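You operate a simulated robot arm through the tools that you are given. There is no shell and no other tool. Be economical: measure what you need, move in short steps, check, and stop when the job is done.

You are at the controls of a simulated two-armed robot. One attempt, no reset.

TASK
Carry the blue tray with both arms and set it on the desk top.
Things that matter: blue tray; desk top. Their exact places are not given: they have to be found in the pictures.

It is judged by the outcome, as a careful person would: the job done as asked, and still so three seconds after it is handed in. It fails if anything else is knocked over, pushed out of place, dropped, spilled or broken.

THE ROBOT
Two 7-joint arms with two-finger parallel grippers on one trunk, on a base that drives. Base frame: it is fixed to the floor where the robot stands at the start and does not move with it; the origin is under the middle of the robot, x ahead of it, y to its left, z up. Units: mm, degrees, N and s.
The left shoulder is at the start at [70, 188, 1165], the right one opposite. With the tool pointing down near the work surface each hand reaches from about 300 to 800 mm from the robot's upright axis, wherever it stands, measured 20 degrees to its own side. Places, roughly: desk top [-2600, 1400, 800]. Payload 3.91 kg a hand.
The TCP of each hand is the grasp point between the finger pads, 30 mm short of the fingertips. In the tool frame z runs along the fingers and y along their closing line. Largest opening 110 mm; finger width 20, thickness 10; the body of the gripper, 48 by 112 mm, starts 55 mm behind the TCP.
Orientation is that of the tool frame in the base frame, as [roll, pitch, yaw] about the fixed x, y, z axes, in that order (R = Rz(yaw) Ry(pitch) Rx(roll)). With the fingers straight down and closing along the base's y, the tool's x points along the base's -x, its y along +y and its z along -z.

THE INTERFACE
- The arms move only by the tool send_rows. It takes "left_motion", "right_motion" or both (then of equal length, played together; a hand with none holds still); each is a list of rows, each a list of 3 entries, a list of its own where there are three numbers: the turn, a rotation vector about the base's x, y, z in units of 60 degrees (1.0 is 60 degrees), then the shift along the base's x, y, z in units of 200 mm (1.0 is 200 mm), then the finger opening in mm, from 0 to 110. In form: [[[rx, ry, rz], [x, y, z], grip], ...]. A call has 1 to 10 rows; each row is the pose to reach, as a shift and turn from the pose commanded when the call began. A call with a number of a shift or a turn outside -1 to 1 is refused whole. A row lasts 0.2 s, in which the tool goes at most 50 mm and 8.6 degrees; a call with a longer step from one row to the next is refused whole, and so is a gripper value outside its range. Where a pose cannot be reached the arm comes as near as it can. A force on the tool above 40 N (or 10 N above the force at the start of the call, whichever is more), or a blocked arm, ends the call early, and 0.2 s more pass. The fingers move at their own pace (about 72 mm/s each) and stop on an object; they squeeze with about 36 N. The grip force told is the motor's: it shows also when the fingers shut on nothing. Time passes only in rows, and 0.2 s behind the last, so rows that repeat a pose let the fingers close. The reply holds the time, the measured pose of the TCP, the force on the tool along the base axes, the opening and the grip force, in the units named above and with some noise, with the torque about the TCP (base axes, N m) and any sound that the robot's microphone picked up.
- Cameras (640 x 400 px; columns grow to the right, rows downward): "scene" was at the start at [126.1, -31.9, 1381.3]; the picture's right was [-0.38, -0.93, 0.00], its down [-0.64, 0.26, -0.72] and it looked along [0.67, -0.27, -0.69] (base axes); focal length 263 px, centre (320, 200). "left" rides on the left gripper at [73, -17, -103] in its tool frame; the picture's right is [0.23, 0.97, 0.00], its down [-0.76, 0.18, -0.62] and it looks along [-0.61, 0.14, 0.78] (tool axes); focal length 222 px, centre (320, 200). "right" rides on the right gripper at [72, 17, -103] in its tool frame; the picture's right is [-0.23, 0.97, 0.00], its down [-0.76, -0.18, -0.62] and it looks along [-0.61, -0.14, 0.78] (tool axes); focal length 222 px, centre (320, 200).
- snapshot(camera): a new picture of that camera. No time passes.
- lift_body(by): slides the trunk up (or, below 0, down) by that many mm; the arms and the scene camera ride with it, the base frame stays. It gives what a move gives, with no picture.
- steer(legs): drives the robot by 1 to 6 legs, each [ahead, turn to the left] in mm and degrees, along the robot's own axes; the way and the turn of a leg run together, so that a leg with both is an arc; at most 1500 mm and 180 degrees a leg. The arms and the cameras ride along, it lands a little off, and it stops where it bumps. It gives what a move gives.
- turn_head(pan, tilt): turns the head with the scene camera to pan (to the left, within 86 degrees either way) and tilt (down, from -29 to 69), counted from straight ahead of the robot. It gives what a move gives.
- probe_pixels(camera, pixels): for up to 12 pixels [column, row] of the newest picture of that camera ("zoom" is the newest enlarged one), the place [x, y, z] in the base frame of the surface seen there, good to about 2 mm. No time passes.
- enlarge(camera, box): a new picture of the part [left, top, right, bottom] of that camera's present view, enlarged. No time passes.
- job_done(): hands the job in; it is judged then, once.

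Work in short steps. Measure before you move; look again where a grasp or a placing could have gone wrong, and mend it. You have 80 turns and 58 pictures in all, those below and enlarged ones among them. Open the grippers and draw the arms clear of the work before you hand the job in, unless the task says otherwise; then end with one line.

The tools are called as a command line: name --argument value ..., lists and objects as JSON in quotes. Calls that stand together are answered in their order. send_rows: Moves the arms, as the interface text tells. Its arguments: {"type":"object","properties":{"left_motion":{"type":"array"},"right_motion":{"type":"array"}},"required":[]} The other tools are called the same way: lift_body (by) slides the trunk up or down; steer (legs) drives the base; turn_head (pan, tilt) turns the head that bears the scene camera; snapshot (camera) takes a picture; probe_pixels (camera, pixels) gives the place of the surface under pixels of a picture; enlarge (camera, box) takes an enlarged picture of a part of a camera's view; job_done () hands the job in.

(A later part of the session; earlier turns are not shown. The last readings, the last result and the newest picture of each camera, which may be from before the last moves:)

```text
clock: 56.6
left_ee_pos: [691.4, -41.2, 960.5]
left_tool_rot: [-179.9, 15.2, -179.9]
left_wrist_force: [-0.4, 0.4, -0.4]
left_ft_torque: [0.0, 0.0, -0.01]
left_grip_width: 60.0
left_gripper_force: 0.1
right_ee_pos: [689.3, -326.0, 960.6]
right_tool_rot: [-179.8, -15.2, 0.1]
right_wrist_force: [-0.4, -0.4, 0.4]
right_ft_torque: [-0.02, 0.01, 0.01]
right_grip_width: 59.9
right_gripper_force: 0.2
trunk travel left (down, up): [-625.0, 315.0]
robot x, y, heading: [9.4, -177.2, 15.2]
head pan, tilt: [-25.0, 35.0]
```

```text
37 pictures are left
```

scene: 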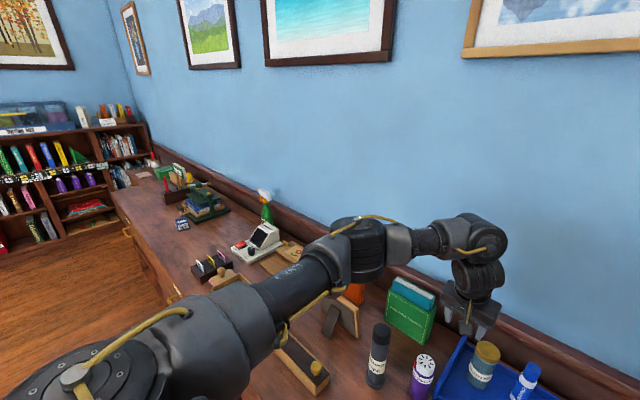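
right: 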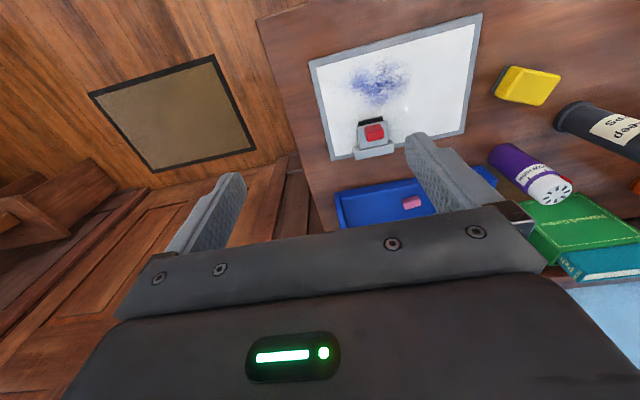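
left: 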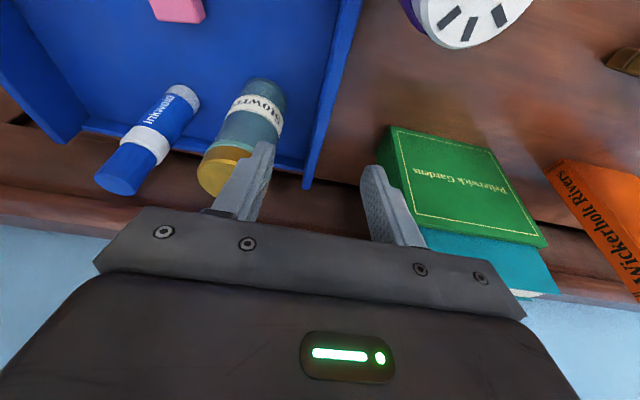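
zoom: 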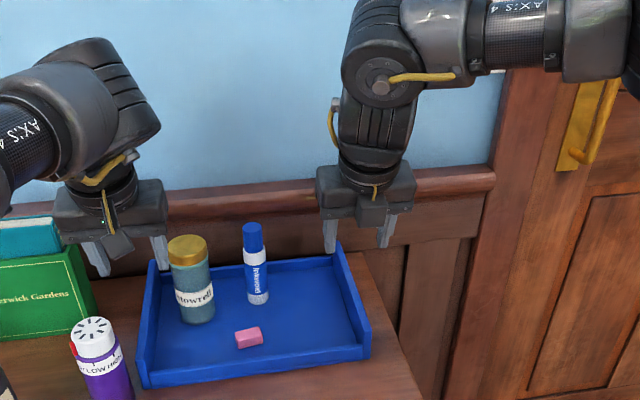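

Clearances look good (jar front x≈714, hand body front x≈699, purple can x≤627). I narrow the fingers to 40 mm and descend to z≈845.

send_rows --left_motion '[[[0, 0, 0], [0, 0, 0], 40], [[0, 0, 0], [0, 0, -0.15], 40], [[0, 0, 0], [0, 0, -0.3], 40], [[0, 0, 0], [0, 0, -0.45], 40], [[0, 0, 0], [0, 0, -0.575], 40], [[0, 0, 0], [0, 0, -0.575], 40]]' --right_motion '[[[0, 0, 0], [0, 0, 0], 40], [[0, 0, 0], [0, 0, -0.15], 40], [[0, 0, 0], [0, 0, -0.3], 40], [[0, 0, 0], [0, 0, -0.45], 40], [[0, 0, 0], [0, 0, -0.575], 40], [[0, 0, 0], [0, 0, -0.575], 40]]'

snapshot --camera "scene"

```text
clock: 58.0
left_ee_pos: [690.1, -40.9, 843.4]
left_tool_rot: [-180.0, 15.2, -180.0]
left_wrist_force: [-0.2, 0.3, -0.4]
left_ft_torque: [0.02, -0.02, 0.02]
left_grip_width: 39.9
left_gripper_force: 0.0
right_ee_pos: [678.6, -341.7, 855.6]
right_tool_rot: [-179.6, -15.3, 0.2]
right_wrist_force: [1.2, 2.7, 0.2]
right_ft_torque: [0.01, -0.03, 0.03]
right_grip_width: 41.2
right_gripper_force: 1.2
right hand out of reach, approached as far as the arm can: row 4, 5, 6
trunk travel left (down, up): [-625.0, 315.0]
robot x, y, heading: [8.7, -178.9, 15.1]
head pan, tilt: [-25.0, 35.0]
```

```text
36 pictures are left
```

scene: 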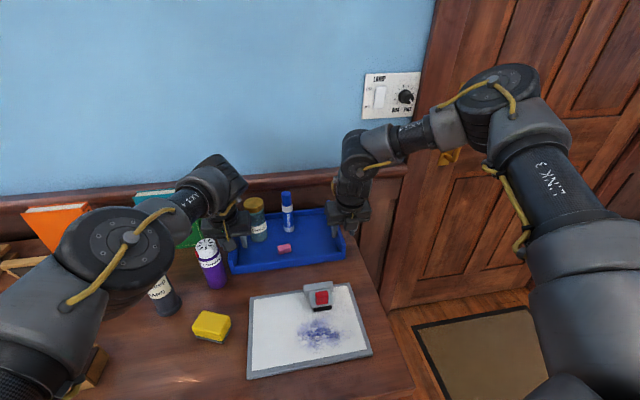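

The right hand slid out to y≈-342 as it came down (it lightly touches the wall). Lowering the trunk should help; I check the room between the left elbow and the black bottle first.

probe_pixels --camera "scene" --pixels '[[130, 235], [150, 255], [105, 290], [165, 285], [175, 310], [205, 180], [235, 235], [343, 225], [352, 240], [60, 330]]'

send_rows --left_motion '[[[0, 0, 0], [0, 0, 0.15], 40], [[0, 0, 0], [0, 0, 0.3], 40], [[0, 0, 0], [0, 0, 0.5], 40], [[0, 0, 0], [0, 0, 0.7], 40]]' --right_motion '[[[0, 0, 0], [0, 0, 0.15], 40], [[0, 0, 0], [0, 0, 0.3], 40], [[0, 0, 0], [0, 0, 0.5], 40], [[0, 0, 0], [0, 0, 0.7], 40]]'

enlarge --camera "scene" --box '[120, 160, 440, 360]'

```text
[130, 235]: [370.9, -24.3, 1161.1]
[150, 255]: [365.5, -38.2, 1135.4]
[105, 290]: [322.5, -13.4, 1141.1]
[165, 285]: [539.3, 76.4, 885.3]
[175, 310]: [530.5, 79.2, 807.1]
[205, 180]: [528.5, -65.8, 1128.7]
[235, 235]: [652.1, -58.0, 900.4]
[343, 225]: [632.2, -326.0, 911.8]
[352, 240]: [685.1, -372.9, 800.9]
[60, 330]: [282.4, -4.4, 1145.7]
```

```text
clock: 59.0
left_ee_pos: [690.1, -40.7, 987.6]
left_tool_rot: [-179.9, 15.2, -179.9]
left_wrist_force: [0.6, 0.8, 0.7]
left_ft_torque: [0.01, -0.01, -0.02]
left_grip_width: 40.1
left_gripper_force: 0.0
right_ee_pos: [676.5, -342.3, 997.5]
right_tool_rot: [-179.7, -15.3, 0.1]
right_wrist_force: [-0.9, 0.1, 0.7]
right_ft_torque: [-0.03, 0.01, -0.04]
right_grip_width: 40.1
right_gripper_force: 0.0
trunk travel left (down, up): [-625.0, 315.0]
robot x, y, heading: [10.3, -179.7, 15.4]
head pan, tilt: [-25.0, 35.0]
```

```text
2.00 times, centred on (280, 260) of scene
```

zoom: 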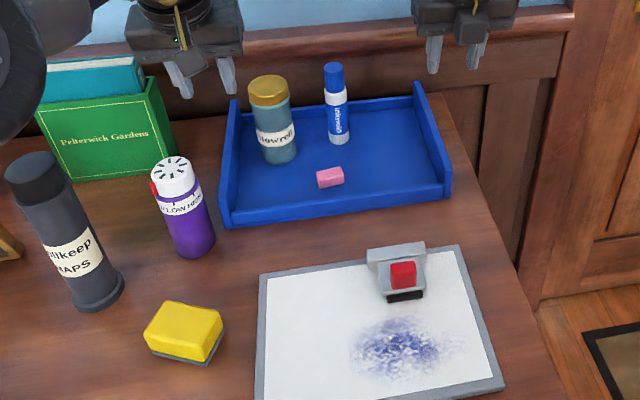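

Items intact. I re-measure the tray and lower the trunk 80 mm (hands now high enough: 988→908).

probe_pixels --camera "zoom" --pixels '[[226, 170], [234, 106], [224, 215], [434, 150], [418, 90], [446, 190], [268, 80], [285, 140]]'

lift_body --by -70

```text
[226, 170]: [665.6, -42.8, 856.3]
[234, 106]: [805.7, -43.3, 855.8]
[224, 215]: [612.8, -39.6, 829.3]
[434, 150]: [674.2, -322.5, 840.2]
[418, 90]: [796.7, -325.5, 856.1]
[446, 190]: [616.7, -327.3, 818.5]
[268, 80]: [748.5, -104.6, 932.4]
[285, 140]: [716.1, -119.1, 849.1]
```

```text
clock: 60.1
left_ee_pos: [691.5, -41.0, 914.5]
left_tool_rot: [-180.0, 15.2, -179.9]
left_wrist_force: [0.0, -0.1, 0.6]
left_ft_torque: [0.02, -0.03, -0.01]
left_grip_width: 40.3
left_gripper_force: 0.0
right_ee_pos: [679.0, -342.2, 925.7]
right_tool_rot: [-179.7, -15.3, 0.0]
right_wrist_force: [-0.4, 0.1, 0.3]
right_ft_torque: [-0.02, 0.01, 0.02]
right_grip_width: 40.3
right_gripper_force: 0.1
trunk travel left (down, up): [-555.0, 385.0]
robot x, y, heading: [7.7, -178.6, 15.3]
head pan, tilt: [-25.0, 35.0]
```

Tray hasn't moved. Align the right hand over its wall and lower both to z≈845.

send_rows --left_motion '[[[0, 0, 0], [0, 0, 0], 40], [[0, 0, 0], [0, 0, -0.1], 40], [[0, 0, 0], [0, 0, -0.25], 40], [[0, 0, 0], [0, 0, -0.35], 40], [[0, 0, 0], [0, 0, -0.35], 40]]' --right_motion '[[[0, 0, 0], [0.055, 0.083, 0], 40], [[0, 0, 0], [0.055, 0.083, -0.15], 40], [[0, 0, 0], [0.055, 0.083, -0.3], 40], [[0, 0, 0], [0.055, 0.083, -0.405], 40], [[0, 0, 0], [0.055, 0.083, -0.405], 40]]'

```text
clock: 61.3
left_ee_pos: [690.8, -39.0, 847.2]
left_tool_rot: [-179.8, 15.3, -179.8]
left_wrist_force: [-0.2, 0.1, 0.4]
left_ft_torque: [-0.04, 0.0, 0.01]
left_grip_width: 40.0
left_gripper_force: 0.1
right_ee_pos: [689.8, -327.3, 845.2]
right_tool_rot: [-179.7, -15.3, 0.1]
right_wrist_force: [-0.2, -0.4, 0.7]
right_ft_torque: [-0.01, 0.04, 0.0]
right_grip_width: 40.0
right_gripper_force: 0.1
trunk travel left (down, up): [-555.0, 385.0]
robot x, y, heading: [4.3, -181.6, 15.3]
head pan, tilt: [-25.0, 35.0]
```

Both hands are straddling the walls. Close the fingers.

send_rows --left_motion '[[[0, 0, 0], [0, 0, 0], 20], [[0, 0, 0], [0, 0, 0], 0], [[0, 0, 0], [0, 0, 0], 0], [[0, 0, 0], [0, 0, 0], 0]]' --right_motion '[[[0, 0, 0], [0, 0, 0], 20], [[0, 0, 0], [0, 0, 0], 0], [[0, 0, 0], [0, 0, 0], 0], [[0, 0, 0], [0, 0, 0], 0]]'

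enlarge --camera "scene" --box '[180, 140, 420, 290]'

```text
clock: 62.3
left_ee_pos: [691.5, -40.4, 846.1]
left_tool_rot: [-179.9, 15.0, -179.9]
left_wrist_force: [2.7, 6.4, 0.1]
left_ft_torque: [0.39, 0.33, 0.47]
left_grip_width: 11.8
left_gripper_force: 36.3
right_ee_pos: [689.0, -327.7, 844.5]
right_tool_rot: [-179.8, -15.2, 0.1]
right_wrist_force: [-4.0, -7.3, -0.1]
right_ft_torque: [-0.47, -0.51, 0.31]
right_grip_width: 11.7
right_gripper_force: 35.7
trunk travel left (down, up): [-555.0, 385.0]
robot x, y, heading: [5.4, -176.3, 15.2]
head pan, tilt: [-25.0, 35.0]
```

```text
2.67 times, centred on (300, 215) of scene
```

zoom: 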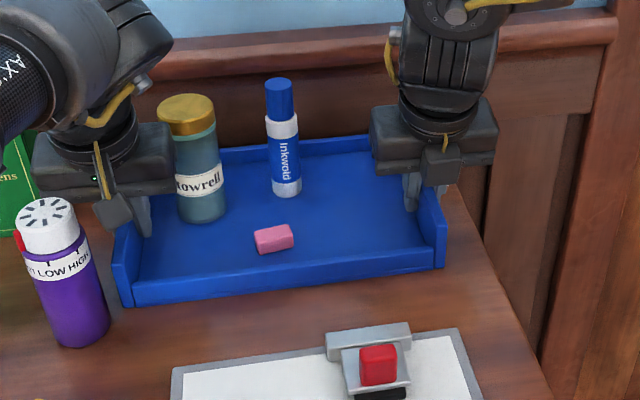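

Both hold the walls (12 mm, 36 N). I lift with the trunk so both hands stay in step, first 40 mm.

lift_body --by 40

enlarge --camera "scene" --box '[180, 140, 420, 290]'

```text
clock: 63.1
left_ee_pos: [692.1, -40.4, 887.1]
left_tool_rot: [-179.8, 15.3, -180.0]
left_wrist_force: [-0.1, 0.6, 0.2]
left_ft_torque: [0.0, 0.04, 0.02]
left_grip_width: 0.3
left_gripper_force: 36.4
right_ee_pos: [688.7, -325.8, 884.9]
right_tool_rot: [-179.7, -15.4, 0.0]
right_wrist_force: [1.4, -0.3, 4.4]
right_ft_torque: [0.01, -0.01, 0.05]
right_grip_width: 0.3
right_gripper_force: 36.1
trunk travel left (down, up): [-595.0, 345.0]
robot x, y, heading: [6.6, -179.1, 15.2]
head pan, tilt: [-25.0, 35.0]
```

```text
2.67 times, centred on (300, 215) of scene
```

zoom: 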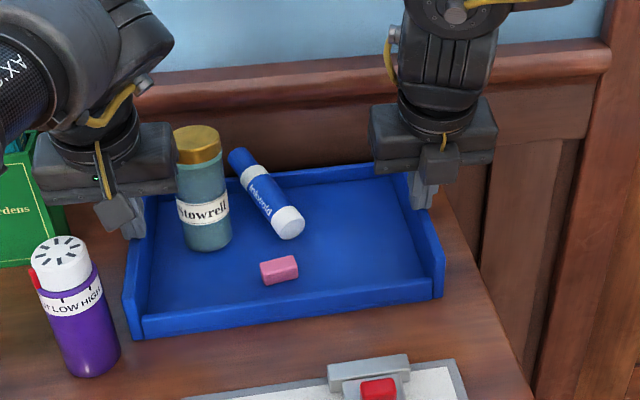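

The tray slipped: it pitched about the pads (its weight is behind x≈690) and dropped back, and the blue stick fell over inside the tray. I raise the hands and measure how everything lies now.

send_rows --left_motion '[[[0, 0, 0], [0, 0, 0.1], 0], [[0, 0, 0], [0, 0, 0.3], 0], [[0, 0, 0], [0, 0, 0.45], 40], [[0, 0, 0], [0, 0, 0.5], 40]]' --right_motion '[[[0, 0, 0], [0, 0, 0.1], 0], [[0, 0, 0], [0, 0, 0.3], 0], [[0, 0, 0], [0, 0, 0.45], 40], [[0, 0, 0], [0, 0, 0.5], 40]]'

enlarge --camera "scene" --box '[190, 160, 390, 285]'

```text
clock: 64.1
left_ee_pos: [693.0, -40.1, 986.0]
left_tool_rot: [-179.7, 15.1, -179.8]
left_wrist_force: [-0.4, -1.0, 0.4]
left_ft_torque: [-0.02, -0.02, -0.04]
left_grip_width: 40.0
left_gripper_force: 0.1
right_ee_pos: [689.1, -326.6, 985.3]
right_tool_rot: [-179.7, -15.2, 0.2]
right_wrist_force: [0.2, -0.3, -0.2]
right_ft_torque: [-0.02, 0.0, 0.01]
right_grip_width: 39.9
right_gripper_force: 0.1
trunk travel left (down, up): [-595.0, 345.0]
robot x, y, heading: [9.2, -179.1, 15.3]
head pan, tilt: [-25.0, 35.0]
```

```text
3.20 times, centred on (290, 222) of scene
```

zoom: 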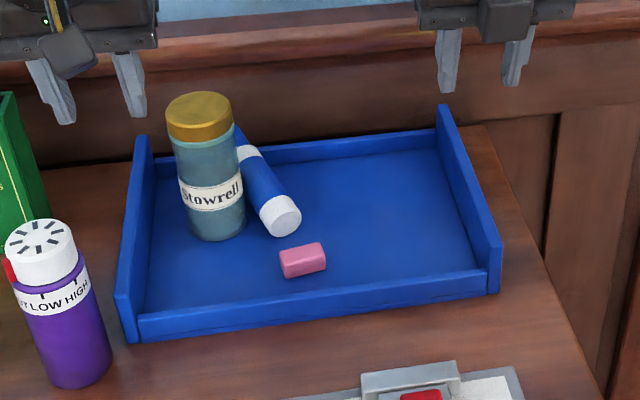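

probe_pixels --camera "zoom" --pixels '[[130, 230], [142, 140], [126, 295], [460, 155], [443, 108], [494, 243], [200, 105], [200, 215], [284, 218], [255, 155], [240, 135], [200, 138]]'

probe_pixels --camera "zoom" --pixels '[[268, 185], [215, 237], [300, 255], [135, 335], [70, 270], [40, 240], [22, 250], [350, 150], [350, 310], [470, 200], [150, 200], [246, 145]]'

```text
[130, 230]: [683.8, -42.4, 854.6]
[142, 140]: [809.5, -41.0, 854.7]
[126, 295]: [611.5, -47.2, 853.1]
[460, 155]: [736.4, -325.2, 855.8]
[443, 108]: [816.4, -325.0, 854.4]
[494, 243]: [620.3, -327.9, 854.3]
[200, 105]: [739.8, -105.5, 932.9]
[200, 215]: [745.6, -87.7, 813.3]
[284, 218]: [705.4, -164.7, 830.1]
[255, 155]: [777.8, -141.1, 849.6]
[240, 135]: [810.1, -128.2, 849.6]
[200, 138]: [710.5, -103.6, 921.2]
```

```text
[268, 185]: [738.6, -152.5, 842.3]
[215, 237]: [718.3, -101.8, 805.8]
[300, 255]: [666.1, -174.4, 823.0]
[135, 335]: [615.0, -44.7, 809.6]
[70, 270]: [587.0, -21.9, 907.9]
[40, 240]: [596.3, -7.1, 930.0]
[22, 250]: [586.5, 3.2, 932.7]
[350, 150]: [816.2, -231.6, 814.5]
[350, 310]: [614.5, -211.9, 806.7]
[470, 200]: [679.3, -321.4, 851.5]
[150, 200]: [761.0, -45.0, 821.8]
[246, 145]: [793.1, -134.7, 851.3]
```

Tray is still at its place; the stick lies against jar and back wall. I'll regrip with the line between the hands passing through the centre of mass: left at x≈696 (tilt 20°), right at x≈768, and deeper. Trunk back down 40 first.

lift_body --by -40

send_rows --left_motion '[[[0, -0.083, 0], [0.015, -0.005, 0], 40], [[0, -0.083, 0], [0.015, -0.005, 0], 40], [[0, -0.083, 0], [0.015, -0.005, -0.1], 40], [[0, -0.083, 0], [0.015, -0.005, -0.25], 40], [[0, -0.083, 0], [0.015, -0.005, -0.35], 40], [[0, -0.083, 0], [0.015, -0.005, -0.35], 40]]' --right_motion '[[[0, 0, 0], [0.2, 0.005, 0], 40], [[0, 0, 0], [0.395, 0.005, 0], 40], [[0, 0, 0], [0.395, 0.005, -0.1], 40], [[0, 0, 0], [0.395, 0.005, -0.2], 40], [[0, 0, 0], [0.395, 0.005, -0.2], 40], [[0, 0, 0], [0.395, 0.005, -0.2], 40]]'

```text
clock: 64.9
left_ee_pos: [690.7, -40.1, 946.4]
left_tool_rot: [-179.9, 15.3, -179.9]
left_wrist_force: [0.5, 0.0, 0.1]
left_ft_torque: [0.0, -0.01, 0.04]
left_grip_width: 40.0
left_gripper_force: 0.1
right_ee_pos: [688.0, -327.0, 944.6]
right_tool_rot: [-179.7, -15.3, 0.1]
right_wrist_force: [0.3, 0.8, 0.5]
right_ft_torque: [0.01, -0.01, -0.05]
right_grip_width: 40.1
right_gripper_force: 0.0
trunk travel left (down, up): [-555.0, 385.0]
robot x, y, heading: [6.4, -177.9, 15.3]
head pan, tilt: [-25.0, 35.0]
```

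```text
clock: 66.3
left_ee_pos: [695.3, -41.3, 876.9]
left_tool_rot: [-179.9, 20.1, -179.8]
left_wrist_force: [-0.3, 0.0, 0.4]
left_ft_torque: [0.01, 0.01, -0.01]
left_grip_width: 39.9
left_gripper_force: 0.1
right_ee_pos: [740.4, -352.2, 905.1]
right_tool_rot: [-179.6, -15.3, 0.1]
right_wrist_force: [-0.3, 0.3, 0.6]
right_ft_torque: [-0.01, 0.01, -0.02]
right_grip_width: 40.0
right_gripper_force: 0.2
right hand out of reach, approached as far as the arm can: row 1, 2, 3, 4, 5, 6
trunk travel left (down, up): [-555.0, 385.0]
robot x, y, heading: [5.8, -181.1, 14.9]
head pan, tilt: [-25.0, 35.0]
```

Right hand needs less stretch: I lean it back further (35°), which brings its wrist closer, aiming for (755,-325).

send_rows --right_motion '[[[0, -0.11, 0], [0, 0, 0.1], 40], [[0, -0.22, 0], [0, 0.03, 0.1], 40], [[0, -0.333, 0], [0.04, 0.08, 0.1], 40], [[0, -0.333, 0], [0.075, 0.134, 0.1], 40], [[0, -0.333, 0], [0.075, 0.134, 0.1], 40]]'

```text
clock: 67.5
left_ee_pos: [694.7, -42.5, 875.9]
left_tool_rot: [-179.9, 20.1, -179.9]
left_wrist_force: [0.3, -0.8, 0.0]
left_ft_torque: [0.0, -0.01, 0.04]
left_grip_width: 39.9
left_gripper_force: 0.1
right_ee_pos: [754.3, -325.5, 926.5]
right_tool_rot: [-179.8, -35.3, 0.0]
right_wrist_force: [0.6, 0.0, -0.9]
right_ft_torque: [0.02, 0.0, 0.0]
right_grip_width: 40.0
right_gripper_force: 0.2
trunk travel left (down, up): [-555.0, 385.0]
robot x, y, heading: [8.8, -183.0, 15.1]
head pan, tilt: [-25.0, 35.0]
```

Reached. Descend both to z≈841.

send_rows --left_motion '[[[0, 0, 0], [0, 0, 0], 40], [[0, 0, 0], [0, 0, 0], 40], [[0, 0, 0], [0, 0, -0.1], 40], [[0, 0, 0], [0, 0, -0.175], 40], [[0, 0, 0], [0, 0, -0.175], 40]]' --right_motion '[[[0, 0, 0], [0, 0, -0.15], 40], [[0, 0, 0], [0, 0, -0.3], 40], [[0, 0, 0], [0, 0, -0.38], 40], [[0, 0, 0], [0, 0, -0.43], 40], [[0, 0, 0], [0, 0, -0.43], 40]]'

```text
clock: 68.7
left_ee_pos: [694.9, -40.6, 842.9]
left_tool_rot: [-179.8, 20.2, -179.9]
left_wrist_force: [-0.6, -0.7, 0.5]
left_ft_torque: [0.04, 0.0, -0.01]
left_grip_width: 39.8
left_gripper_force: 0.0
right_ee_pos: [752.9, -326.8, 841.2]
right_tool_rot: [-179.7, -35.3, 0.1]
right_wrist_force: [-0.2, -0.7, 0.1]
right_ft_torque: [0.0, -0.01, -0.03]
right_grip_width: 40.1
right_gripper_force: 0.0
right hand out of reach, approached as far as the arm can: row 4, 5
trunk travel left (down, up): [-555.0, 385.0]
robot x, y, heading: [8.6, -182.2, 15.1]
head pan, tilt: [-25.0, 35.0]
```

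In place. Close, then lift the trunk only 8 mm and read the forces.

send_rows --left_motion '[[[0, 0, 0], [0, 0, 0], 20], [[0, 0, 0], [0, 0, 0], 0], [[0, 0, 0], [0, 0, 0], 0], [[0, 0, 0], [0, 0, 0], 0], [[0, 0, 0], [0, 0, 0], 0]]' --right_motion '[[[0, 0, 0], [0, 0, 0], 20], [[0, 0, 0], [0, 0, 0], 0], [[0, 0, 0], [0, 0, 0], 0], [[0, 0, 0], [0, 0, 0], 0], [[0, 0, 0], [0, 0, 0], 0]]'

lift_body --by 8

enlarge --camera "scene" --box '[180, 140, 420, 290]'

```text
clock: 69.9
left_ee_pos: [695.3, -41.1, 841.1]
left_tool_rot: [-179.9, 20.1, -179.7]
left_wrist_force: [4.9, 7.3, -1.1]
left_ft_torque: [0.56, 0.17, 0.88]
left_grip_width: 11.9
left_gripper_force: 36.2
right_ee_pos: [752.3, -328.0, 839.7]
right_tool_rot: [-179.7, -35.2, 0.3]
right_wrist_force: [-6.6, -7.2, 2.5]
right_ft_torque: [0.21, -0.32, 0.96]
right_grip_width: 12.0
right_gripper_force: 36.3
trunk travel left (down, up): [-555.0, 385.0]
robot x, y, heading: [5.8, -178.4, 15.4]
head pan, tilt: [-25.0, 35.0]
```

```text
clock: 70.5
left_ee_pos: [696.1, -40.4, 848.7]
left_tool_rot: [-179.9, 20.2, -180.0]
left_wrist_force: [4.1, 11.1, -7.5]
left_ft_torque: [0.66, 0.01, 0.88]
left_grip_width: 12.0
left_gripper_force: 36.3
right_ee_pos: [752.1, -328.3, 847.1]
right_tool_rot: [-179.7, -35.2, 0.1]
right_wrist_force: [-4.9, -10.0, 1.0]
right_ft_torque: [0.35, 0.19, 1.06]
right_grip_width: 12.1
right_gripper_force: 36.7
trunk travel left (down, up): [-563.0, 377.0]
robot x, y, heading: [9.2, -180.3, 15.0]
head pan, tilt: [-25.0, 35.0]
```

```text
2.67 times, centred on (300, 215) of scene
```

zoom: 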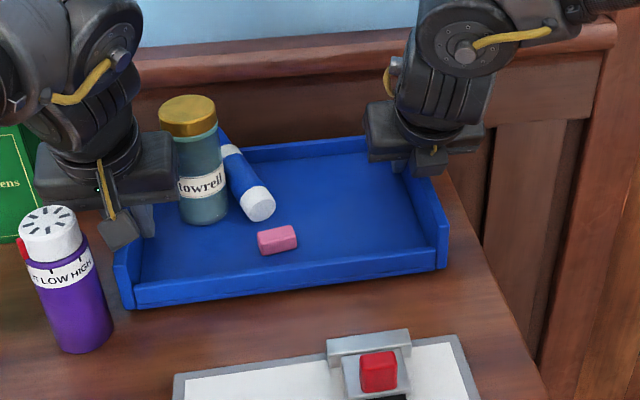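

Weight is coming onto the hands and nothing slips. I check the tray corner heights for level.

probe_pixels --camera "zoom" --pixels '[[120, 262], [440, 225], [415, 165], [250, 285], [340, 150], [420, 262], [350, 220], [170, 215]]'

lift_body --by 10

enlarge --camera "scene" --box '[180, 140, 420, 290]'

probe_pixels --camera "zoom" --pixels '[[120, 265], [440, 228], [415, 168], [250, 288], [340, 153], [420, 265], [350, 223], [170, 218]]'

```text
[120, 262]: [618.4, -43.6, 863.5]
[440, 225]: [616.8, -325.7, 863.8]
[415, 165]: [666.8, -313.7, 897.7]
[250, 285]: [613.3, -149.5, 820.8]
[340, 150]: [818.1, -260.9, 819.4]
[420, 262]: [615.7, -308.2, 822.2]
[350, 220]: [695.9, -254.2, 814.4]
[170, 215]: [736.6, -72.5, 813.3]
```

```text
clock: 71.1
left_ee_pos: [695.5, -41.9, 857.9]
left_tool_rot: [-179.9, 20.1, -179.9]
left_wrist_force: [3.8, 12.8, -7.5]
left_ft_torque: [0.69, -0.12, 0.86]
left_grip_width: 11.8
left_gripper_force: 36.3
right_ee_pos: [753.4, -327.6, 857.4]
right_tool_rot: [-179.7, -35.1, 0.1]
right_wrist_force: [-3.7, -11.4, 1.1]
right_ft_torque: [0.34, 0.37, 1.02]
right_grip_width: 11.9
right_gripper_force: 36.4
trunk travel left (down, up): [-573.0, 367.0]
robot x, y, heading: [8.8, -182.5, 15.2]
head pan, tilt: [-25.0, 35.0]
```

```text
2.67 times, centred on (300, 215) of scene
```

zoom: 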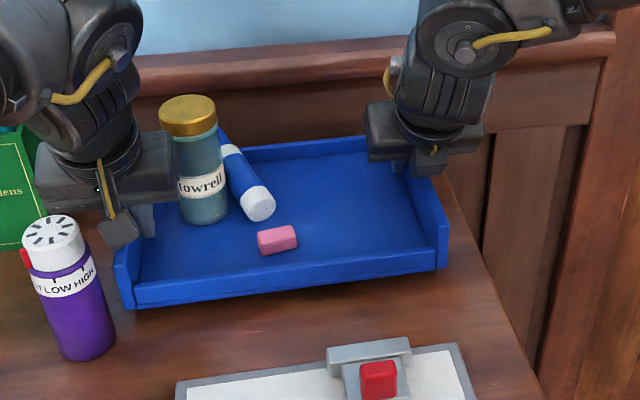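

```text
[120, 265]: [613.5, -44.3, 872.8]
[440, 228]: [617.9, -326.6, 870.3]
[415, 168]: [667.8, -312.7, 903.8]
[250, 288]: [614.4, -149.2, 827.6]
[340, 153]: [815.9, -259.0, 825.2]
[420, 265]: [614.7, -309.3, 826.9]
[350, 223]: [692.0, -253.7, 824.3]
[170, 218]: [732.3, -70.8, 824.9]
```

It lifts level (~0.7 kg) and holds. I lift 130 mm more so the tray clears everything on the table.

lift_body --by 60

lift_body --by 80

snapshot --camera "scene"

```text
clock: 72.1
left_ee_pos: [695.8, -39.6, 917.6]
left_tool_rot: [-179.9, 20.0, -179.9]
left_wrist_force: [3.5, 16.1, -6.8]
left_ft_torque: [0.67, -0.14, 0.88]
left_grip_width: 11.9
left_gripper_force: 35.9
right_ee_pos: [753.5, -328.3, 917.7]
right_tool_rot: [-179.7, -35.3, 0.1]
right_wrist_force: [-3.2, -16.2, 1.2]
right_ft_torque: [0.34, 0.35, 1.01]
right_grip_width: 11.7
right_gripper_force: 36.0
trunk travel left (down, up): [-633.0, 307.0]
robot x, y, heading: [5.2, -178.2, 15.3]
head pan, tilt: [-25.0, 35.0]
```

```text
clock: 73.2
left_ee_pos: [696.0, -40.8, 998.6]
left_tool_rot: [-179.9, 20.0, -179.9]
left_wrist_force: [2.4, 18.3, -7.2]
left_ft_torque: [0.66, 0.08, 0.87]
left_grip_width: 11.9
left_gripper_force: 35.8
right_ee_pos: [753.1, -328.3, 998.0]
right_tool_rot: [-179.7, -35.1, 0.1]
right_wrist_force: [-3.5, -19.0, 0.1]
right_ft_torque: [0.29, 0.17, 1.0]
right_grip_width: 11.7
right_gripper_force: 35.6
trunk travel left (down, up): [-713.0, 227.0]
robot x, y, heading: [7.4, -181.5, 15.2]
head pan, tilt: [-25.0, 35.0]
```

```text
29 pictures are left
```

scene: 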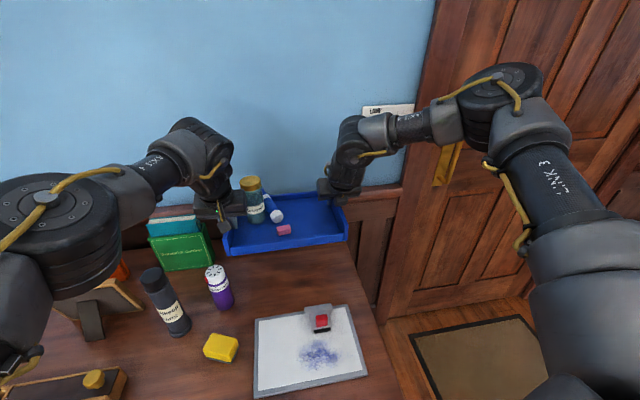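

Held level. The sideways squeeze between the hands is creeping up (±18 N); I ease the hands apart by 1.5 mm each and watch.

send_rows --left_motion '[[[0, 0, 0], [0, 0.004, 0], 0], [[0, 0, 0], [0, 0.0075, 0], 0]]' --right_motion '[[[0, 0, 0], [0, -0.004, 0], 0], [[0, 0, 0], [0, -0.0075, 0], 0]]'

```text
clock: 73.8
left_ee_pos: [695.3, -41.1, 997.7]
left_tool_rot: [-179.8, 20.0, -180.0]
left_wrist_force: [2.2, 10.9, -5.2]
left_ft_torque: [0.68, 0.28, 0.95]
left_grip_width: 11.9
left_gripper_force: 36.1
right_ee_pos: [753.3, -327.9, 998.2]
right_tool_rot: [-179.5, -35.2, 0.2]
right_wrist_force: [-2.9, -10.2, -1.5]
right_ft_torque: [-0.33, -0.16, 0.44]
right_grip_width: 11.8
right_gripper_force: 35.7
trunk travel left (down, up): [-713.0, 227.0]
robot x, y, heading: [10.5, -173.2, 15.0]
head pan, tilt: [-25.0, 35.0]
```

Eased to ±10 N. Now back away from the table slowly 600 mm and check the load.

send_rows --left_motion '[[[0, 0, 0], [0, 0.004, 0], 0], [[0, 0, 0], [0, 0.004, 0], 0]]' --right_motion '[[[0, 0, 0], [0, -0.004, 0], 0], [[0, 0, 0], [0, -0.004, 0], 0]]'

steer --legs '[[-150, 0], [-450, 0]]'

turn_head --pan 80 --tilt 20

snapshot --camera "scene"

```text
clock: 74.4
left_ee_pos: [695.7, -40.8, 998.9]
left_tool_rot: [-179.7, 20.1, 179.9]
left_wrist_force: [4.4, -2.7, -3.4]
left_ft_torque: [0.72, 0.26, 0.93]
left_grip_width: 12.2
left_gripper_force: 36.5
right_ee_pos: [753.6, -328.9, 998.1]
right_tool_rot: [-179.4, -35.2, 0.3]
right_wrist_force: [-2.7, 2.3, -3.1]
right_ft_torque: [-0.76, -0.21, -0.08]
right_grip_width: 11.9
right_gripper_force: 36.1
trunk travel left (down, up): [-713.0, 227.0]
robot x, y, heading: [9.3, -185.0, 15.3]
head pan, tilt: [-25.0, 35.0]
```

```text
clock: 78.1
left_ee_pos: [118.0, -199.7, 998.5]
left_tool_rot: [-179.7, 20.2, 179.8]
left_wrist_force: [8.4, -31.4, -2.0]
left_ft_torque: [0.53, 0.09, 0.9]
left_grip_width: 12.1
left_gripper_force: 35.7
right_ee_pos: [174.3, -487.5, 997.8]
right_tool_rot: [-179.4, -35.2, -0.1]
right_wrist_force: [-8.6, 31.7, -3.4]
right_ft_torque: [-0.91, -0.08, -0.22]
right_grip_width: 11.9
right_gripper_force: 36.0
trunk travel left (down, up): [-713.0, 227.0]
robot x, y, heading: [-572.5, -332.7, 14.9]
head pan, tilt: [-25.0, 35.0]
```

```text
clock: 80.0
left_ee_pos: [117.5, -200.5, 999.6]
left_tool_rot: [-179.7, 20.2, 179.6]
left_wrist_force: [3.5, -3.7, -3.6]
left_ft_torque: [0.8, -0.23, 0.91]
left_grip_width: 11.9
left_gripper_force: 35.5
right_ee_pos: [173.2, -487.1, 997.5]
right_tool_rot: [-179.4, -35.3, -0.2]
right_wrist_force: [-2.6, 3.1, -3.3]
right_ft_torque: [-1.0, 0.27, -0.33]
right_grip_width: 11.8
right_gripper_force: 35.8
trunk travel left (down, up): [-713.0, 227.0]
robot x, y, heading: [-571.5, -335.4, 14.8]
head pan, tilt: [80.0, 20.0]
```

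```text
28 pictures are left
```

scene: 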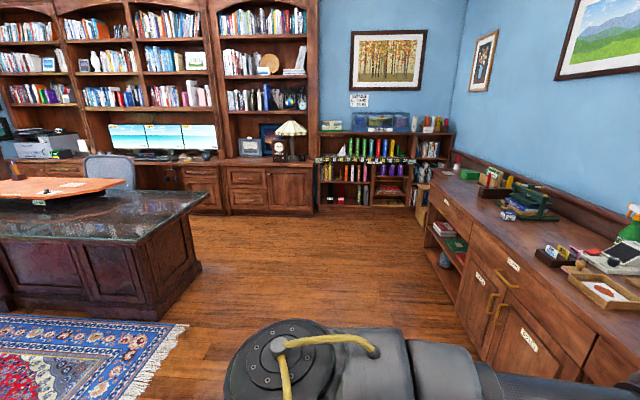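

The grip held (forces back to ±3 N). The desk is at the left (100,215), with an orange board on it; I turn the robot left to face it and see its top better.

probe_pixels --camera "scene" --pixels '[[205, 193], [145, 240], [60, 238], [120, 205], [60, 205], [30, 190], [130, 180], [150, 192], [100, 235], [130, 310]]'

steer --legs '[[0, 60], [0, 40]]'

turn_head --pan 20 --tilt 20

snapshot --camera "scene"

```text
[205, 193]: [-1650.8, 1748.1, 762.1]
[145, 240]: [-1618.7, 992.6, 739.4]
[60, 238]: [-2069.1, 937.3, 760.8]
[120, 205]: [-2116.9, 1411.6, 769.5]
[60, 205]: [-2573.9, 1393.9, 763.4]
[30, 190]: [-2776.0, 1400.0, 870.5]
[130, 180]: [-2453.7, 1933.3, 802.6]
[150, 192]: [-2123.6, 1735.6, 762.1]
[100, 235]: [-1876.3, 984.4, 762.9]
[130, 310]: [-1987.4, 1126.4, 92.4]
```

```text
clock: 84.8
left_ee_pos: [-814.7, 323.6, 997.6]
left_tool_rot: [-179.7, 20.1, -81.2]
left_wrist_force: [4.7, 2.9, -3.8]
left_ft_torque: [-0.09, 0.77, 0.9]
left_grip_width: 11.9
left_gripper_force: 36.0
right_ee_pos: [-539.2, 424.4, 996.6]
right_tool_rot: [-179.4, -35.2, 99.0]
right_wrist_force: [-4.6, -3.8, -4.1]
right_ft_torque: [0.12, -1.02, -0.38]
right_grip_width: 11.9
right_gripper_force: 36.1
trunk travel left (down, up): [-713.0, 227.0]
robot x, y, heading: [-570.7, -335.4, 113.9]
head pan, tilt: [80.0, 20.0]
```

```text
clock: 86.1
left_ee_pos: [-816.1, 323.6, 999.3]
left_tool_rot: [-179.7, 20.2, -81.3]
left_wrist_force: [3.1, 3.1, -2.9]
left_ft_torque: [-0.13, 0.79, 0.92]
left_grip_width: 11.9
left_gripper_force: 36.2
right_ee_pos: [-541.0, 423.4, 997.7]
right_tool_rot: [-179.3, -35.2, 99.1]
right_wrist_force: [-3.3, -2.4, -2.7]
right_ft_torque: [0.11, -1.0, -0.3]
right_grip_width: 11.9
right_gripper_force: 36.1
trunk travel left (down, up): [-713.0, 227.0]
robot x, y, heading: [-573.8, -340.4, 114.0]
head pan, tilt: [20.0, 20.0]
```

```text
27 pictures are left
```

scene: 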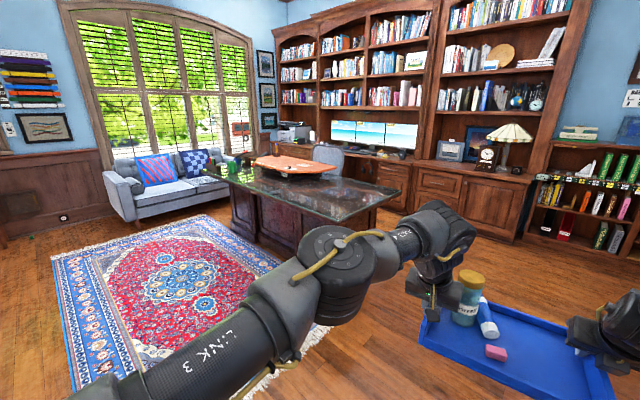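

Desk top is z≈762, front edge y≈985, right end x≈-1620, and its right part (x -1650…-2300) is free. I drive to about (-1890, 400) and turn to heading 105°, which squares the tray to the desk.

steer --legs '[[0, 36.7], [755, 0], [755, 0], [0, -45.7]]'

turn_head --pan -10 --tilt 35

snapshot --camera "scene"

```text
clock: 97.8
left_ee_pos: [-2029.6, 1103.9, 998.0]
left_tool_rot: [-179.7, 20.2, -90.7]
left_wrist_force: [3.0, 2.3, -3.2]
left_ft_torque: [-0.11, 0.68, 0.91]
left_grip_width: 11.8
left_gripper_force: 35.5
right_ee_pos: [-1741.0, 1158.4, 997.6]
right_tool_rot: [-179.3, -35.2, 89.5]
right_wrist_force: [-3.6, -2.0, -3.5]
right_ft_torque: [0.08, -0.95, -0.26]
right_grip_width: 12.0
right_gripper_force: 36.3
trunk travel left (down, up): [-713.0, 227.0]
robot x, y, heading: [-1897.3, 413.6, 104.7]
head pan, tilt: [20.0, 20.0]
```

```text
clock: 98.8
left_ee_pos: [-2027.8, 1103.3, 998.2]
left_tool_rot: [-179.6, 20.2, -90.6]
left_wrist_force: [2.1, 2.8, -3.4]
left_ft_torque: [-0.29, 0.8, 0.87]
left_grip_width: 11.9
left_gripper_force: 35.9
right_ee_pos: [-1741.2, 1157.6, 999.1]
right_tool_rot: [-179.6, -35.2, 89.6]
right_wrist_force: [-3.6, -3.1, -3.5]
right_ft_torque: [0.2, -1.04, -0.41]
right_grip_width: 12.0
right_gripper_force: 35.4
trunk travel left (down, up): [-713.0, 227.0]
robot x, y, heading: [-1899.6, 415.9, 104.5]
head pan, tilt: [-10.0, 35.0]
```

```text
26 pictures are left
```

scene: 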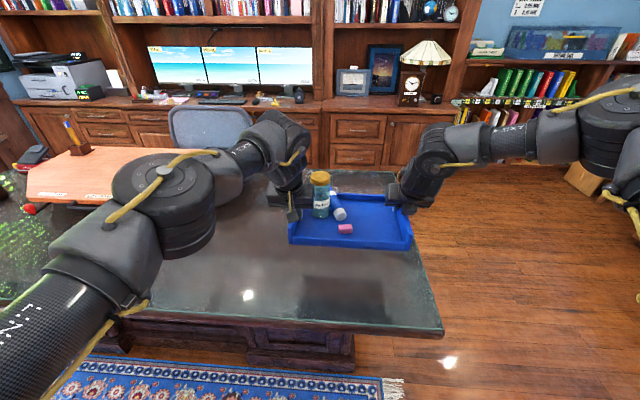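

Arrived; tray hangs above the desk's right part. I check the desk edges and clear area.

probe_pixels --camera "scene" --pixels '[[438, 325], [395, 175], [250, 305], [200, 265], [275, 190], [360, 178], [260, 240], [380, 260], [100, 180], [420, 270], [245, 330]]'

```text
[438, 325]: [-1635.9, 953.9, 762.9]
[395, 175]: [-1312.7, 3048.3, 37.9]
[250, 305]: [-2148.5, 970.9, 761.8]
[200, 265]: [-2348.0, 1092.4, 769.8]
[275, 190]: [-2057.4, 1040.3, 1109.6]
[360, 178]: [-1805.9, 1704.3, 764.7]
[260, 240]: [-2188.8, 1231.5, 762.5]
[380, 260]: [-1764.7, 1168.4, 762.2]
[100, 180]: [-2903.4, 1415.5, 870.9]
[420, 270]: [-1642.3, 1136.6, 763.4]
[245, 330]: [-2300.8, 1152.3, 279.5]
```

Free. I advance 190 mm, then lower with the trunk in stages.

steer --legs '[[190, 0]]'

lift_body --by -165

snapshot --camera "scene"

```text
clock: 100.3
left_ee_pos: [-2075.6, 1284.1, 1001.0]
left_tool_rot: [-179.9, 20.4, -90.9]
left_wrist_force: [3.0, 1.6, -2.8]
left_ft_torque: [0.07, 0.72, 0.95]
left_grip_width: 12.1
left_gripper_force: 35.9
right_ee_pos: [-1785.5, 1339.0, 1001.5]
right_tool_rot: [-179.4, -35.5, 89.4]
right_wrist_force: [-3.0, -3.1, -3.0]
right_ft_torque: [-0.05, -1.06, -0.31]
right_grip_width: 11.7
right_gripper_force: 36.2
trunk travel left (down, up): [-713.0, 227.0]
robot x, y, heading: [-1943.4, 595.2, 104.5]
head pan, tilt: [-10.0, 35.0]
```

```text
clock: 102.2
left_ee_pos: [-2074.9, 1287.5, 835.3]
left_tool_rot: [-179.8, 20.1, -90.9]
left_wrist_force: [3.8, 0.7, -2.5]
left_ft_torque: [0.21, 0.84, 0.91]
left_grip_width: 11.9
left_gripper_force: 35.6
right_ee_pos: [-1787.1, 1341.0, 833.7]
right_tool_rot: [-179.5, -35.2, 89.6]
right_wrist_force: [-3.9, -1.6, -2.7]
right_ft_torque: [-0.22, -1.02, -0.48]
right_grip_width: 11.8
right_gripper_force: 36.2
trunk travel left (down, up): [-548.0, 392.0]
robot x, y, heading: [-1946.6, 601.1, 104.3]
head pan, tilt: [-10.0, 35.0]
```

```text
25 pictures are left
```

scene: 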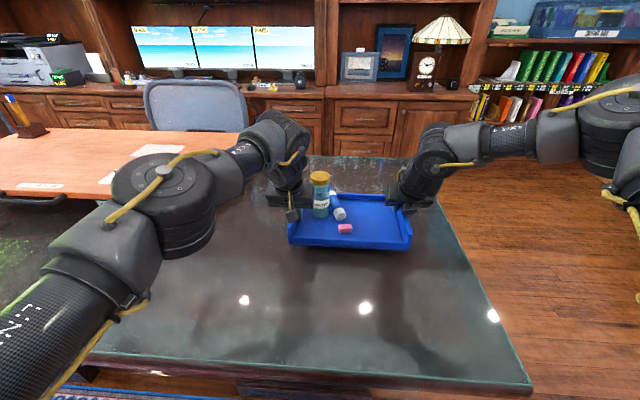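

Probe the tray's corners for its height above the desk.

enlarge --camera "scene" --box '[240, 140, 460, 277]'

probe_pixels --camera "scene" --pixels '[[290, 240], [405, 246], [350, 243], [385, 198], [411, 235], [380, 225], [310, 228], [343, 230], [320, 260], [345, 215]]'

```text
2.91 times, centred on (350, 208) of scene
```

zoom: 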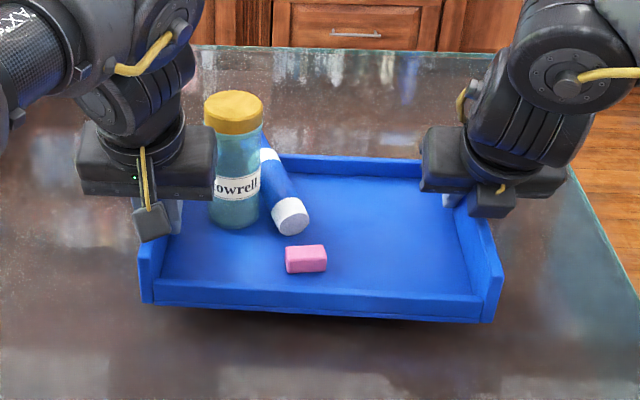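

```text
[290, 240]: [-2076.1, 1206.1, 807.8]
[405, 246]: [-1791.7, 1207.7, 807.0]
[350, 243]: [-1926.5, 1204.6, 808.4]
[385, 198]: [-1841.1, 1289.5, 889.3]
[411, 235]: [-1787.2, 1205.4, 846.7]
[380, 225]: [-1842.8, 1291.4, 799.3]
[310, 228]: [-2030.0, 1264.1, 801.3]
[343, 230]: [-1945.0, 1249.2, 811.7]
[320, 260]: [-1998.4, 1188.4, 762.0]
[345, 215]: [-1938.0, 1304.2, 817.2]
```

Tray is level, bottom about 32 mm above the desk. Lower 26 mm, then 6 mm.

lift_body --by -26

lift_body --by -5

```text
clock: 102.9
left_ee_pos: [-2075.3, 1286.1, 811.1]
left_tool_rot: [-179.8, 20.5, -90.8]
left_wrist_force: [2.6, 2.6, 8.5]
left_ft_torque: [1.01, 0.82, 0.86]
left_grip_width: 12.1
left_gripper_force: 35.7
right_ee_pos: [-1786.1, 1340.1, 810.7]
right_tool_rot: [-179.4, -35.6, 89.4]
right_wrist_force: [-3.1, -0.6, 3.9]
right_ft_torque: [1.17, -1.12, -0.54]
right_grip_width: 11.9
right_gripper_force: 36.5
trunk travel left (down, up): [-522.0, 418.0]
robot x, y, heading: [-1945.1, 597.2, 104.6]
head pan, tilt: [-10.0, 35.0]
```

```text
clock: 103.5
left_ee_pos: [-2074.6, 1285.1, 810.1]
left_tool_rot: [-179.8, 20.8, -90.7]
left_wrist_force: [4.3, 13.0, 29.8]
left_ft_torque: [0.53, 0.95, 0.91]
left_grip_width: 11.7
left_gripper_force: 35.5
right_ee_pos: [-1786.3, 1339.6, 810.5]
right_tool_rot: [-179.2, -36.0, 89.2]
right_wrist_force: [-0.8, 10.0, 26.7]
right_ft_torque: [0.13, -1.29, -0.58]
right_grip_width: 12.3
right_gripper_force: 36.2
trunk travel left (down, up): [-517.0, 423.0]
robot x, y, heading: [-1947.5, 596.2, 104.4]
head pan, tilt: [-10.0, 35.0]
```

The tray touched down already (now pressing ~28 N). I relieve the trunk 4 mm, then open to 40 mm and look.

lift_body --by 5

enlarge --camera "scene" --box '[240, 140, 460, 277]'

probe_pixels --camera "zoom" --pixels '[[160, 285], [485, 290], [330, 165], [230, 290], [440, 300], [300, 190], [380, 200]]'

```text
clock: 104.0
left_ee_pos: [-2075.5, 1284.3, 809.0]
left_tool_rot: [-179.8, 20.4, -90.8]
left_wrist_force: [2.0, 7.6, 15.3]
left_ft_torque: [-0.11, 1.0, 1.01]
left_grip_width: 11.9
left_gripper_force: 35.8
right_ee_pos: [-1786.4, 1337.7, 809.1]
right_tool_rot: [-179.5, -35.3, 89.5]
right_wrist_force: [-1.8, 2.0, 12.5]
right_ft_torque: [0.47, -1.15, -0.71]
right_grip_width: 11.9
right_gripper_force: 36.2
trunk travel left (down, up): [-522.0, 418.0]
robot x, y, heading: [-1947.0, 598.1, 104.5]
head pan, tilt: [-10.0, 35.0]
```

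```text
2.91 times, centred on (350, 208) of scene
```

zoom: 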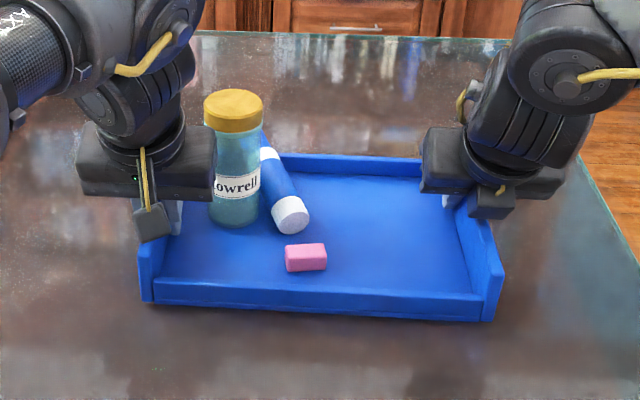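

```text
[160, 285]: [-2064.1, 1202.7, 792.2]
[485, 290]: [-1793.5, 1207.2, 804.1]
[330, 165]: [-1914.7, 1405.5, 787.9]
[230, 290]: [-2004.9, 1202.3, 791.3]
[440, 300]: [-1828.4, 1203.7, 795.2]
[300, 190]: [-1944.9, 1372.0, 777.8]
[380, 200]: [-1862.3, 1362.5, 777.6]
```

I check the desk surface heights around the tray, since the tray seems ~8 mm higher than expected.

probe_pixels --camera "zoom" --pixels '[[60, 280], [350, 110], [560, 250], [300, 350], [300, 325], [420, 130], [300, 80], [40, 200], [250, 230], [450, 255], [320, 308], [152, 300]]'

```text
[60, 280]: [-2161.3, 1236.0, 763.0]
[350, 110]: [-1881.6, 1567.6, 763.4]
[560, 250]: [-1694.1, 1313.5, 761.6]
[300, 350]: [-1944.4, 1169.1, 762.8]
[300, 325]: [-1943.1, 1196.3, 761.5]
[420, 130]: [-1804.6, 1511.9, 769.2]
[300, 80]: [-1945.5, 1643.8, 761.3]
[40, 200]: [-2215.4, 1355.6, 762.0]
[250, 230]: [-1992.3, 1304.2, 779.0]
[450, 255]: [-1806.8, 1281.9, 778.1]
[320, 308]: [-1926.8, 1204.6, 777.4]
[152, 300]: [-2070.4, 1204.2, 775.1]
```

Level everywhere and the hands feel upward support (12–15 N), so the tray rests on the desk's glass/solid surface. I take up ~2 mm so the load is near zero, then open slowly.

lift_body --by 2

send_rows --left_motion '[[[0, 0, 0], [0, 0, 0], 13], [[0, 0, 0], [0, 0, 0], 16], [[0, 0, 0], [0, 0, 0], 20]]' --right_motion '[[[0, 0, 0], [0, 0, 0], 13], [[0, 0, 0], [0, 0, 0], 16], [[0, 0, 0], [0, 0, 0], 20]]'

enlarge --camera "scene" --box '[240, 140, 460, 277]'

probe_pixels --camera "zoom" --pixels '[[300, 190], [380, 200], [250, 230], [450, 255], [320, 300], [230, 290]]'

```text
clock: 104.5
left_ee_pos: [-2075.3, 1284.3, 809.2]
left_tool_rot: [-179.8, 20.1, -90.8]
left_wrist_force: [1.6, -2.0, 5.3]
left_ft_torque: [0.46, 1.03, 1.04]
left_grip_width: 11.7
left_gripper_force: 36.1
right_ee_pos: [-1786.8, 1338.3, 808.6]
right_tool_rot: [-179.6, -35.0, 89.6]
right_wrist_force: [-3.5, -1.9, -0.8]
right_ft_torque: [0.63, -1.07, -0.65]
right_grip_width: 11.7
right_gripper_force: 35.9
trunk travel left (down, up): [-524.0, 416.0]
robot x, y, heading: [-1944.4, 598.3, 104.5]
head pan, tilt: [-10.0, 35.0]
```

```text
clock: 105.3
left_ee_pos: [-2074.7, 1287.4, 810.1]
left_tool_rot: [-179.8, 20.2, -90.8]
left_wrist_force: [-0.3, -0.3, -0.2]
left_ft_torque: [-0.01, -0.01, -0.03]
left_grip_width: 20.0
left_gripper_force: 0.0
right_ee_pos: [-1785.2, 1340.5, 810.0]
right_tool_rot: [-179.6, -35.3, 89.4]
right_wrist_force: [-0.8, -0.1, -0.2]
right_ft_torque: [0.01, 0.02, 0.01]
right_grip_width: 20.0
right_gripper_force: 0.0
trunk travel left (down, up): [-524.0, 416.0]
robot x, y, heading: [-1945.1, 595.6, 104.3]
head pan, tilt: [-10.0, 35.0]
```

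```text
2.91 times, centred on (350, 208) of scene
```

zoom: 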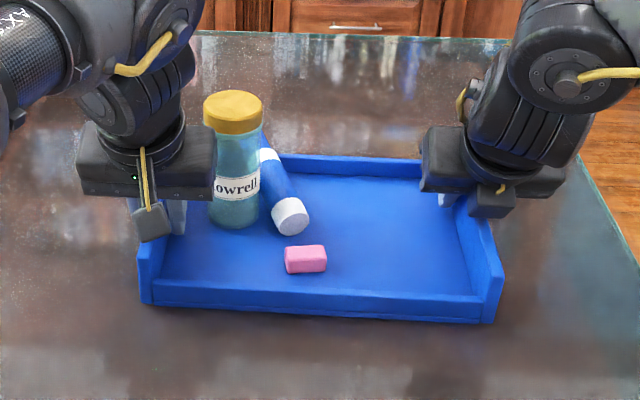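

```text
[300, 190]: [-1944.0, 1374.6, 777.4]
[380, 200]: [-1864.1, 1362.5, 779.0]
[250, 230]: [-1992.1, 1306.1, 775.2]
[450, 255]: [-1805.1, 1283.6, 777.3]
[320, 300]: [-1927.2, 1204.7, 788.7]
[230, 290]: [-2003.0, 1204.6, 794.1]
```

Released; the tray rests steadily on the desk. Now the stick that fell over: I'll stand it up again. First open, raise the hands with the trunk, and look.

send_rows --left_motion '[[[0, 0, 0], [0, 0, 0], 36], [[0, 0, 0], [0, 0, 0], 36]]' --right_motion '[[[0, 0, 0], [0, 0, 0], 36], [[0, 0, 0], [0, 0, 0], 36]]'

lift_body --by 190

steer --legs '[[0, -25], [40, 0]]'

turn_head --pan 0 --tilt 45

snapshot --camera "scene"

```text
clock: 105.9
left_ee_pos: [-2074.1, 1286.9, 810.1]
left_tool_rot: [-179.6, 20.2, -90.7]
left_wrist_force: [-0.4, 0.0, 1.0]
left_ft_torque: [-0.02, 0.01, -0.01]
left_grip_width: 35.8
left_gripper_force: 0.1
right_ee_pos: [-1787.0, 1340.4, 809.3]
right_tool_rot: [-179.5, -35.3, 89.4]
right_wrist_force: [-0.7, 0.5, 0.4]
right_ft_torque: [-0.05, 0.0, -0.02]
right_grip_width: 36.0
right_gripper_force: 0.1
trunk travel left (down, up): [-524.0, 416.0]
robot x, y, heading: [-1946.1, 597.1, 104.2]
head pan, tilt: [-10.0, 35.0]
```

```text
clock: 108.0
left_ee_pos: [-2075.1, 1286.7, 1001.0]
left_tool_rot: [-179.8, 20.1, -90.9]
left_wrist_force: [-0.3, -0.2, 0.3]
left_ft_torque: [-0.03, -0.01, -0.01]
left_grip_width: 35.9
left_gripper_force: 0.0
right_ee_pos: [-1787.8, 1340.5, 999.5]
right_tool_rot: [-179.6, -35.3, 89.4]
right_wrist_force: [0.8, 0.1, 0.7]
right_ft_torque: [0.01, -0.04, 0.01]
right_grip_width: 36.0
right_gripper_force: 0.0
trunk travel left (down, up): [-714.0, 226.0]
robot x, y, heading: [-1946.3, 598.1, 104.3]
head pan, tilt: [-10.0, 35.0]
```

```text
clock: 110.2
left_ee_pos: [-1764.0, 1308.5, 1008.1]
left_tool_rot: [-179.8, 20.7, -116.0]
left_wrist_force: [-0.6, -1.2, -0.1]
left_ft_torque: [0.04, 0.02, -0.01]
left_grip_width: 35.9
left_gripper_force: 0.0
right_ee_pos: [-1481.1, 1234.3, 1007.8]
right_tool_rot: [-179.2, -35.9, 64.4]
right_wrist_force: [-0.6, -0.1, 0.9]
right_ft_torque: [-0.02, 0.01, 0.0]
right_grip_width: 36.0
right_gripper_force: 0.1
trunk travel left (down, up): [-714.0, 226.0]
robot x, y, heading: [-1939.8, 638.8, 79.4]
head pan, tilt: [-10.0, 35.0]
```

```text
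clock: 110.9
left_ee_pos: [-1761.7, 1312.8, 1004.5]
left_tool_rot: [-179.7, 20.5, -116.1]
left_wrist_force: [0.4, 1.3, -0.5]
left_ft_torque: [0.02, 0.01, 0.01]
left_grip_width: 36.3
left_gripper_force: 0.1
right_ee_pos: [-1478.6, 1238.1, 1003.1]
right_tool_rot: [-179.3, -35.6, 64.3]
right_wrist_force: [-0.9, -0.5, 0.2]
right_ft_torque: [-0.04, -0.01, 0.0]
right_grip_width: 36.2
right_gripper_force: 0.0
trunk travel left (down, up): [-714.0, 226.0]
robot x, y, heading: [-1940.6, 637.5, 79.1]
head pan, tilt: [0.0, 45.0]
```

```text
21 pictures are left
```

scene: 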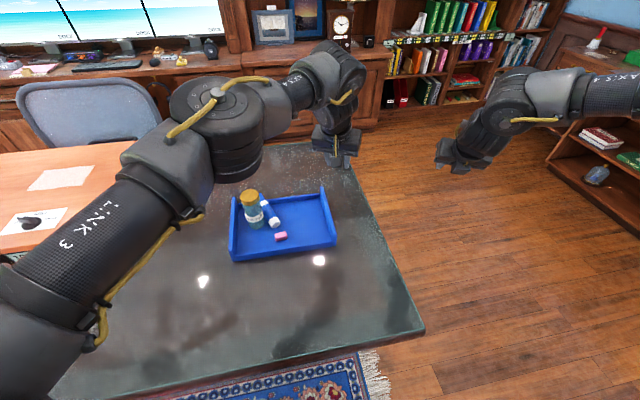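

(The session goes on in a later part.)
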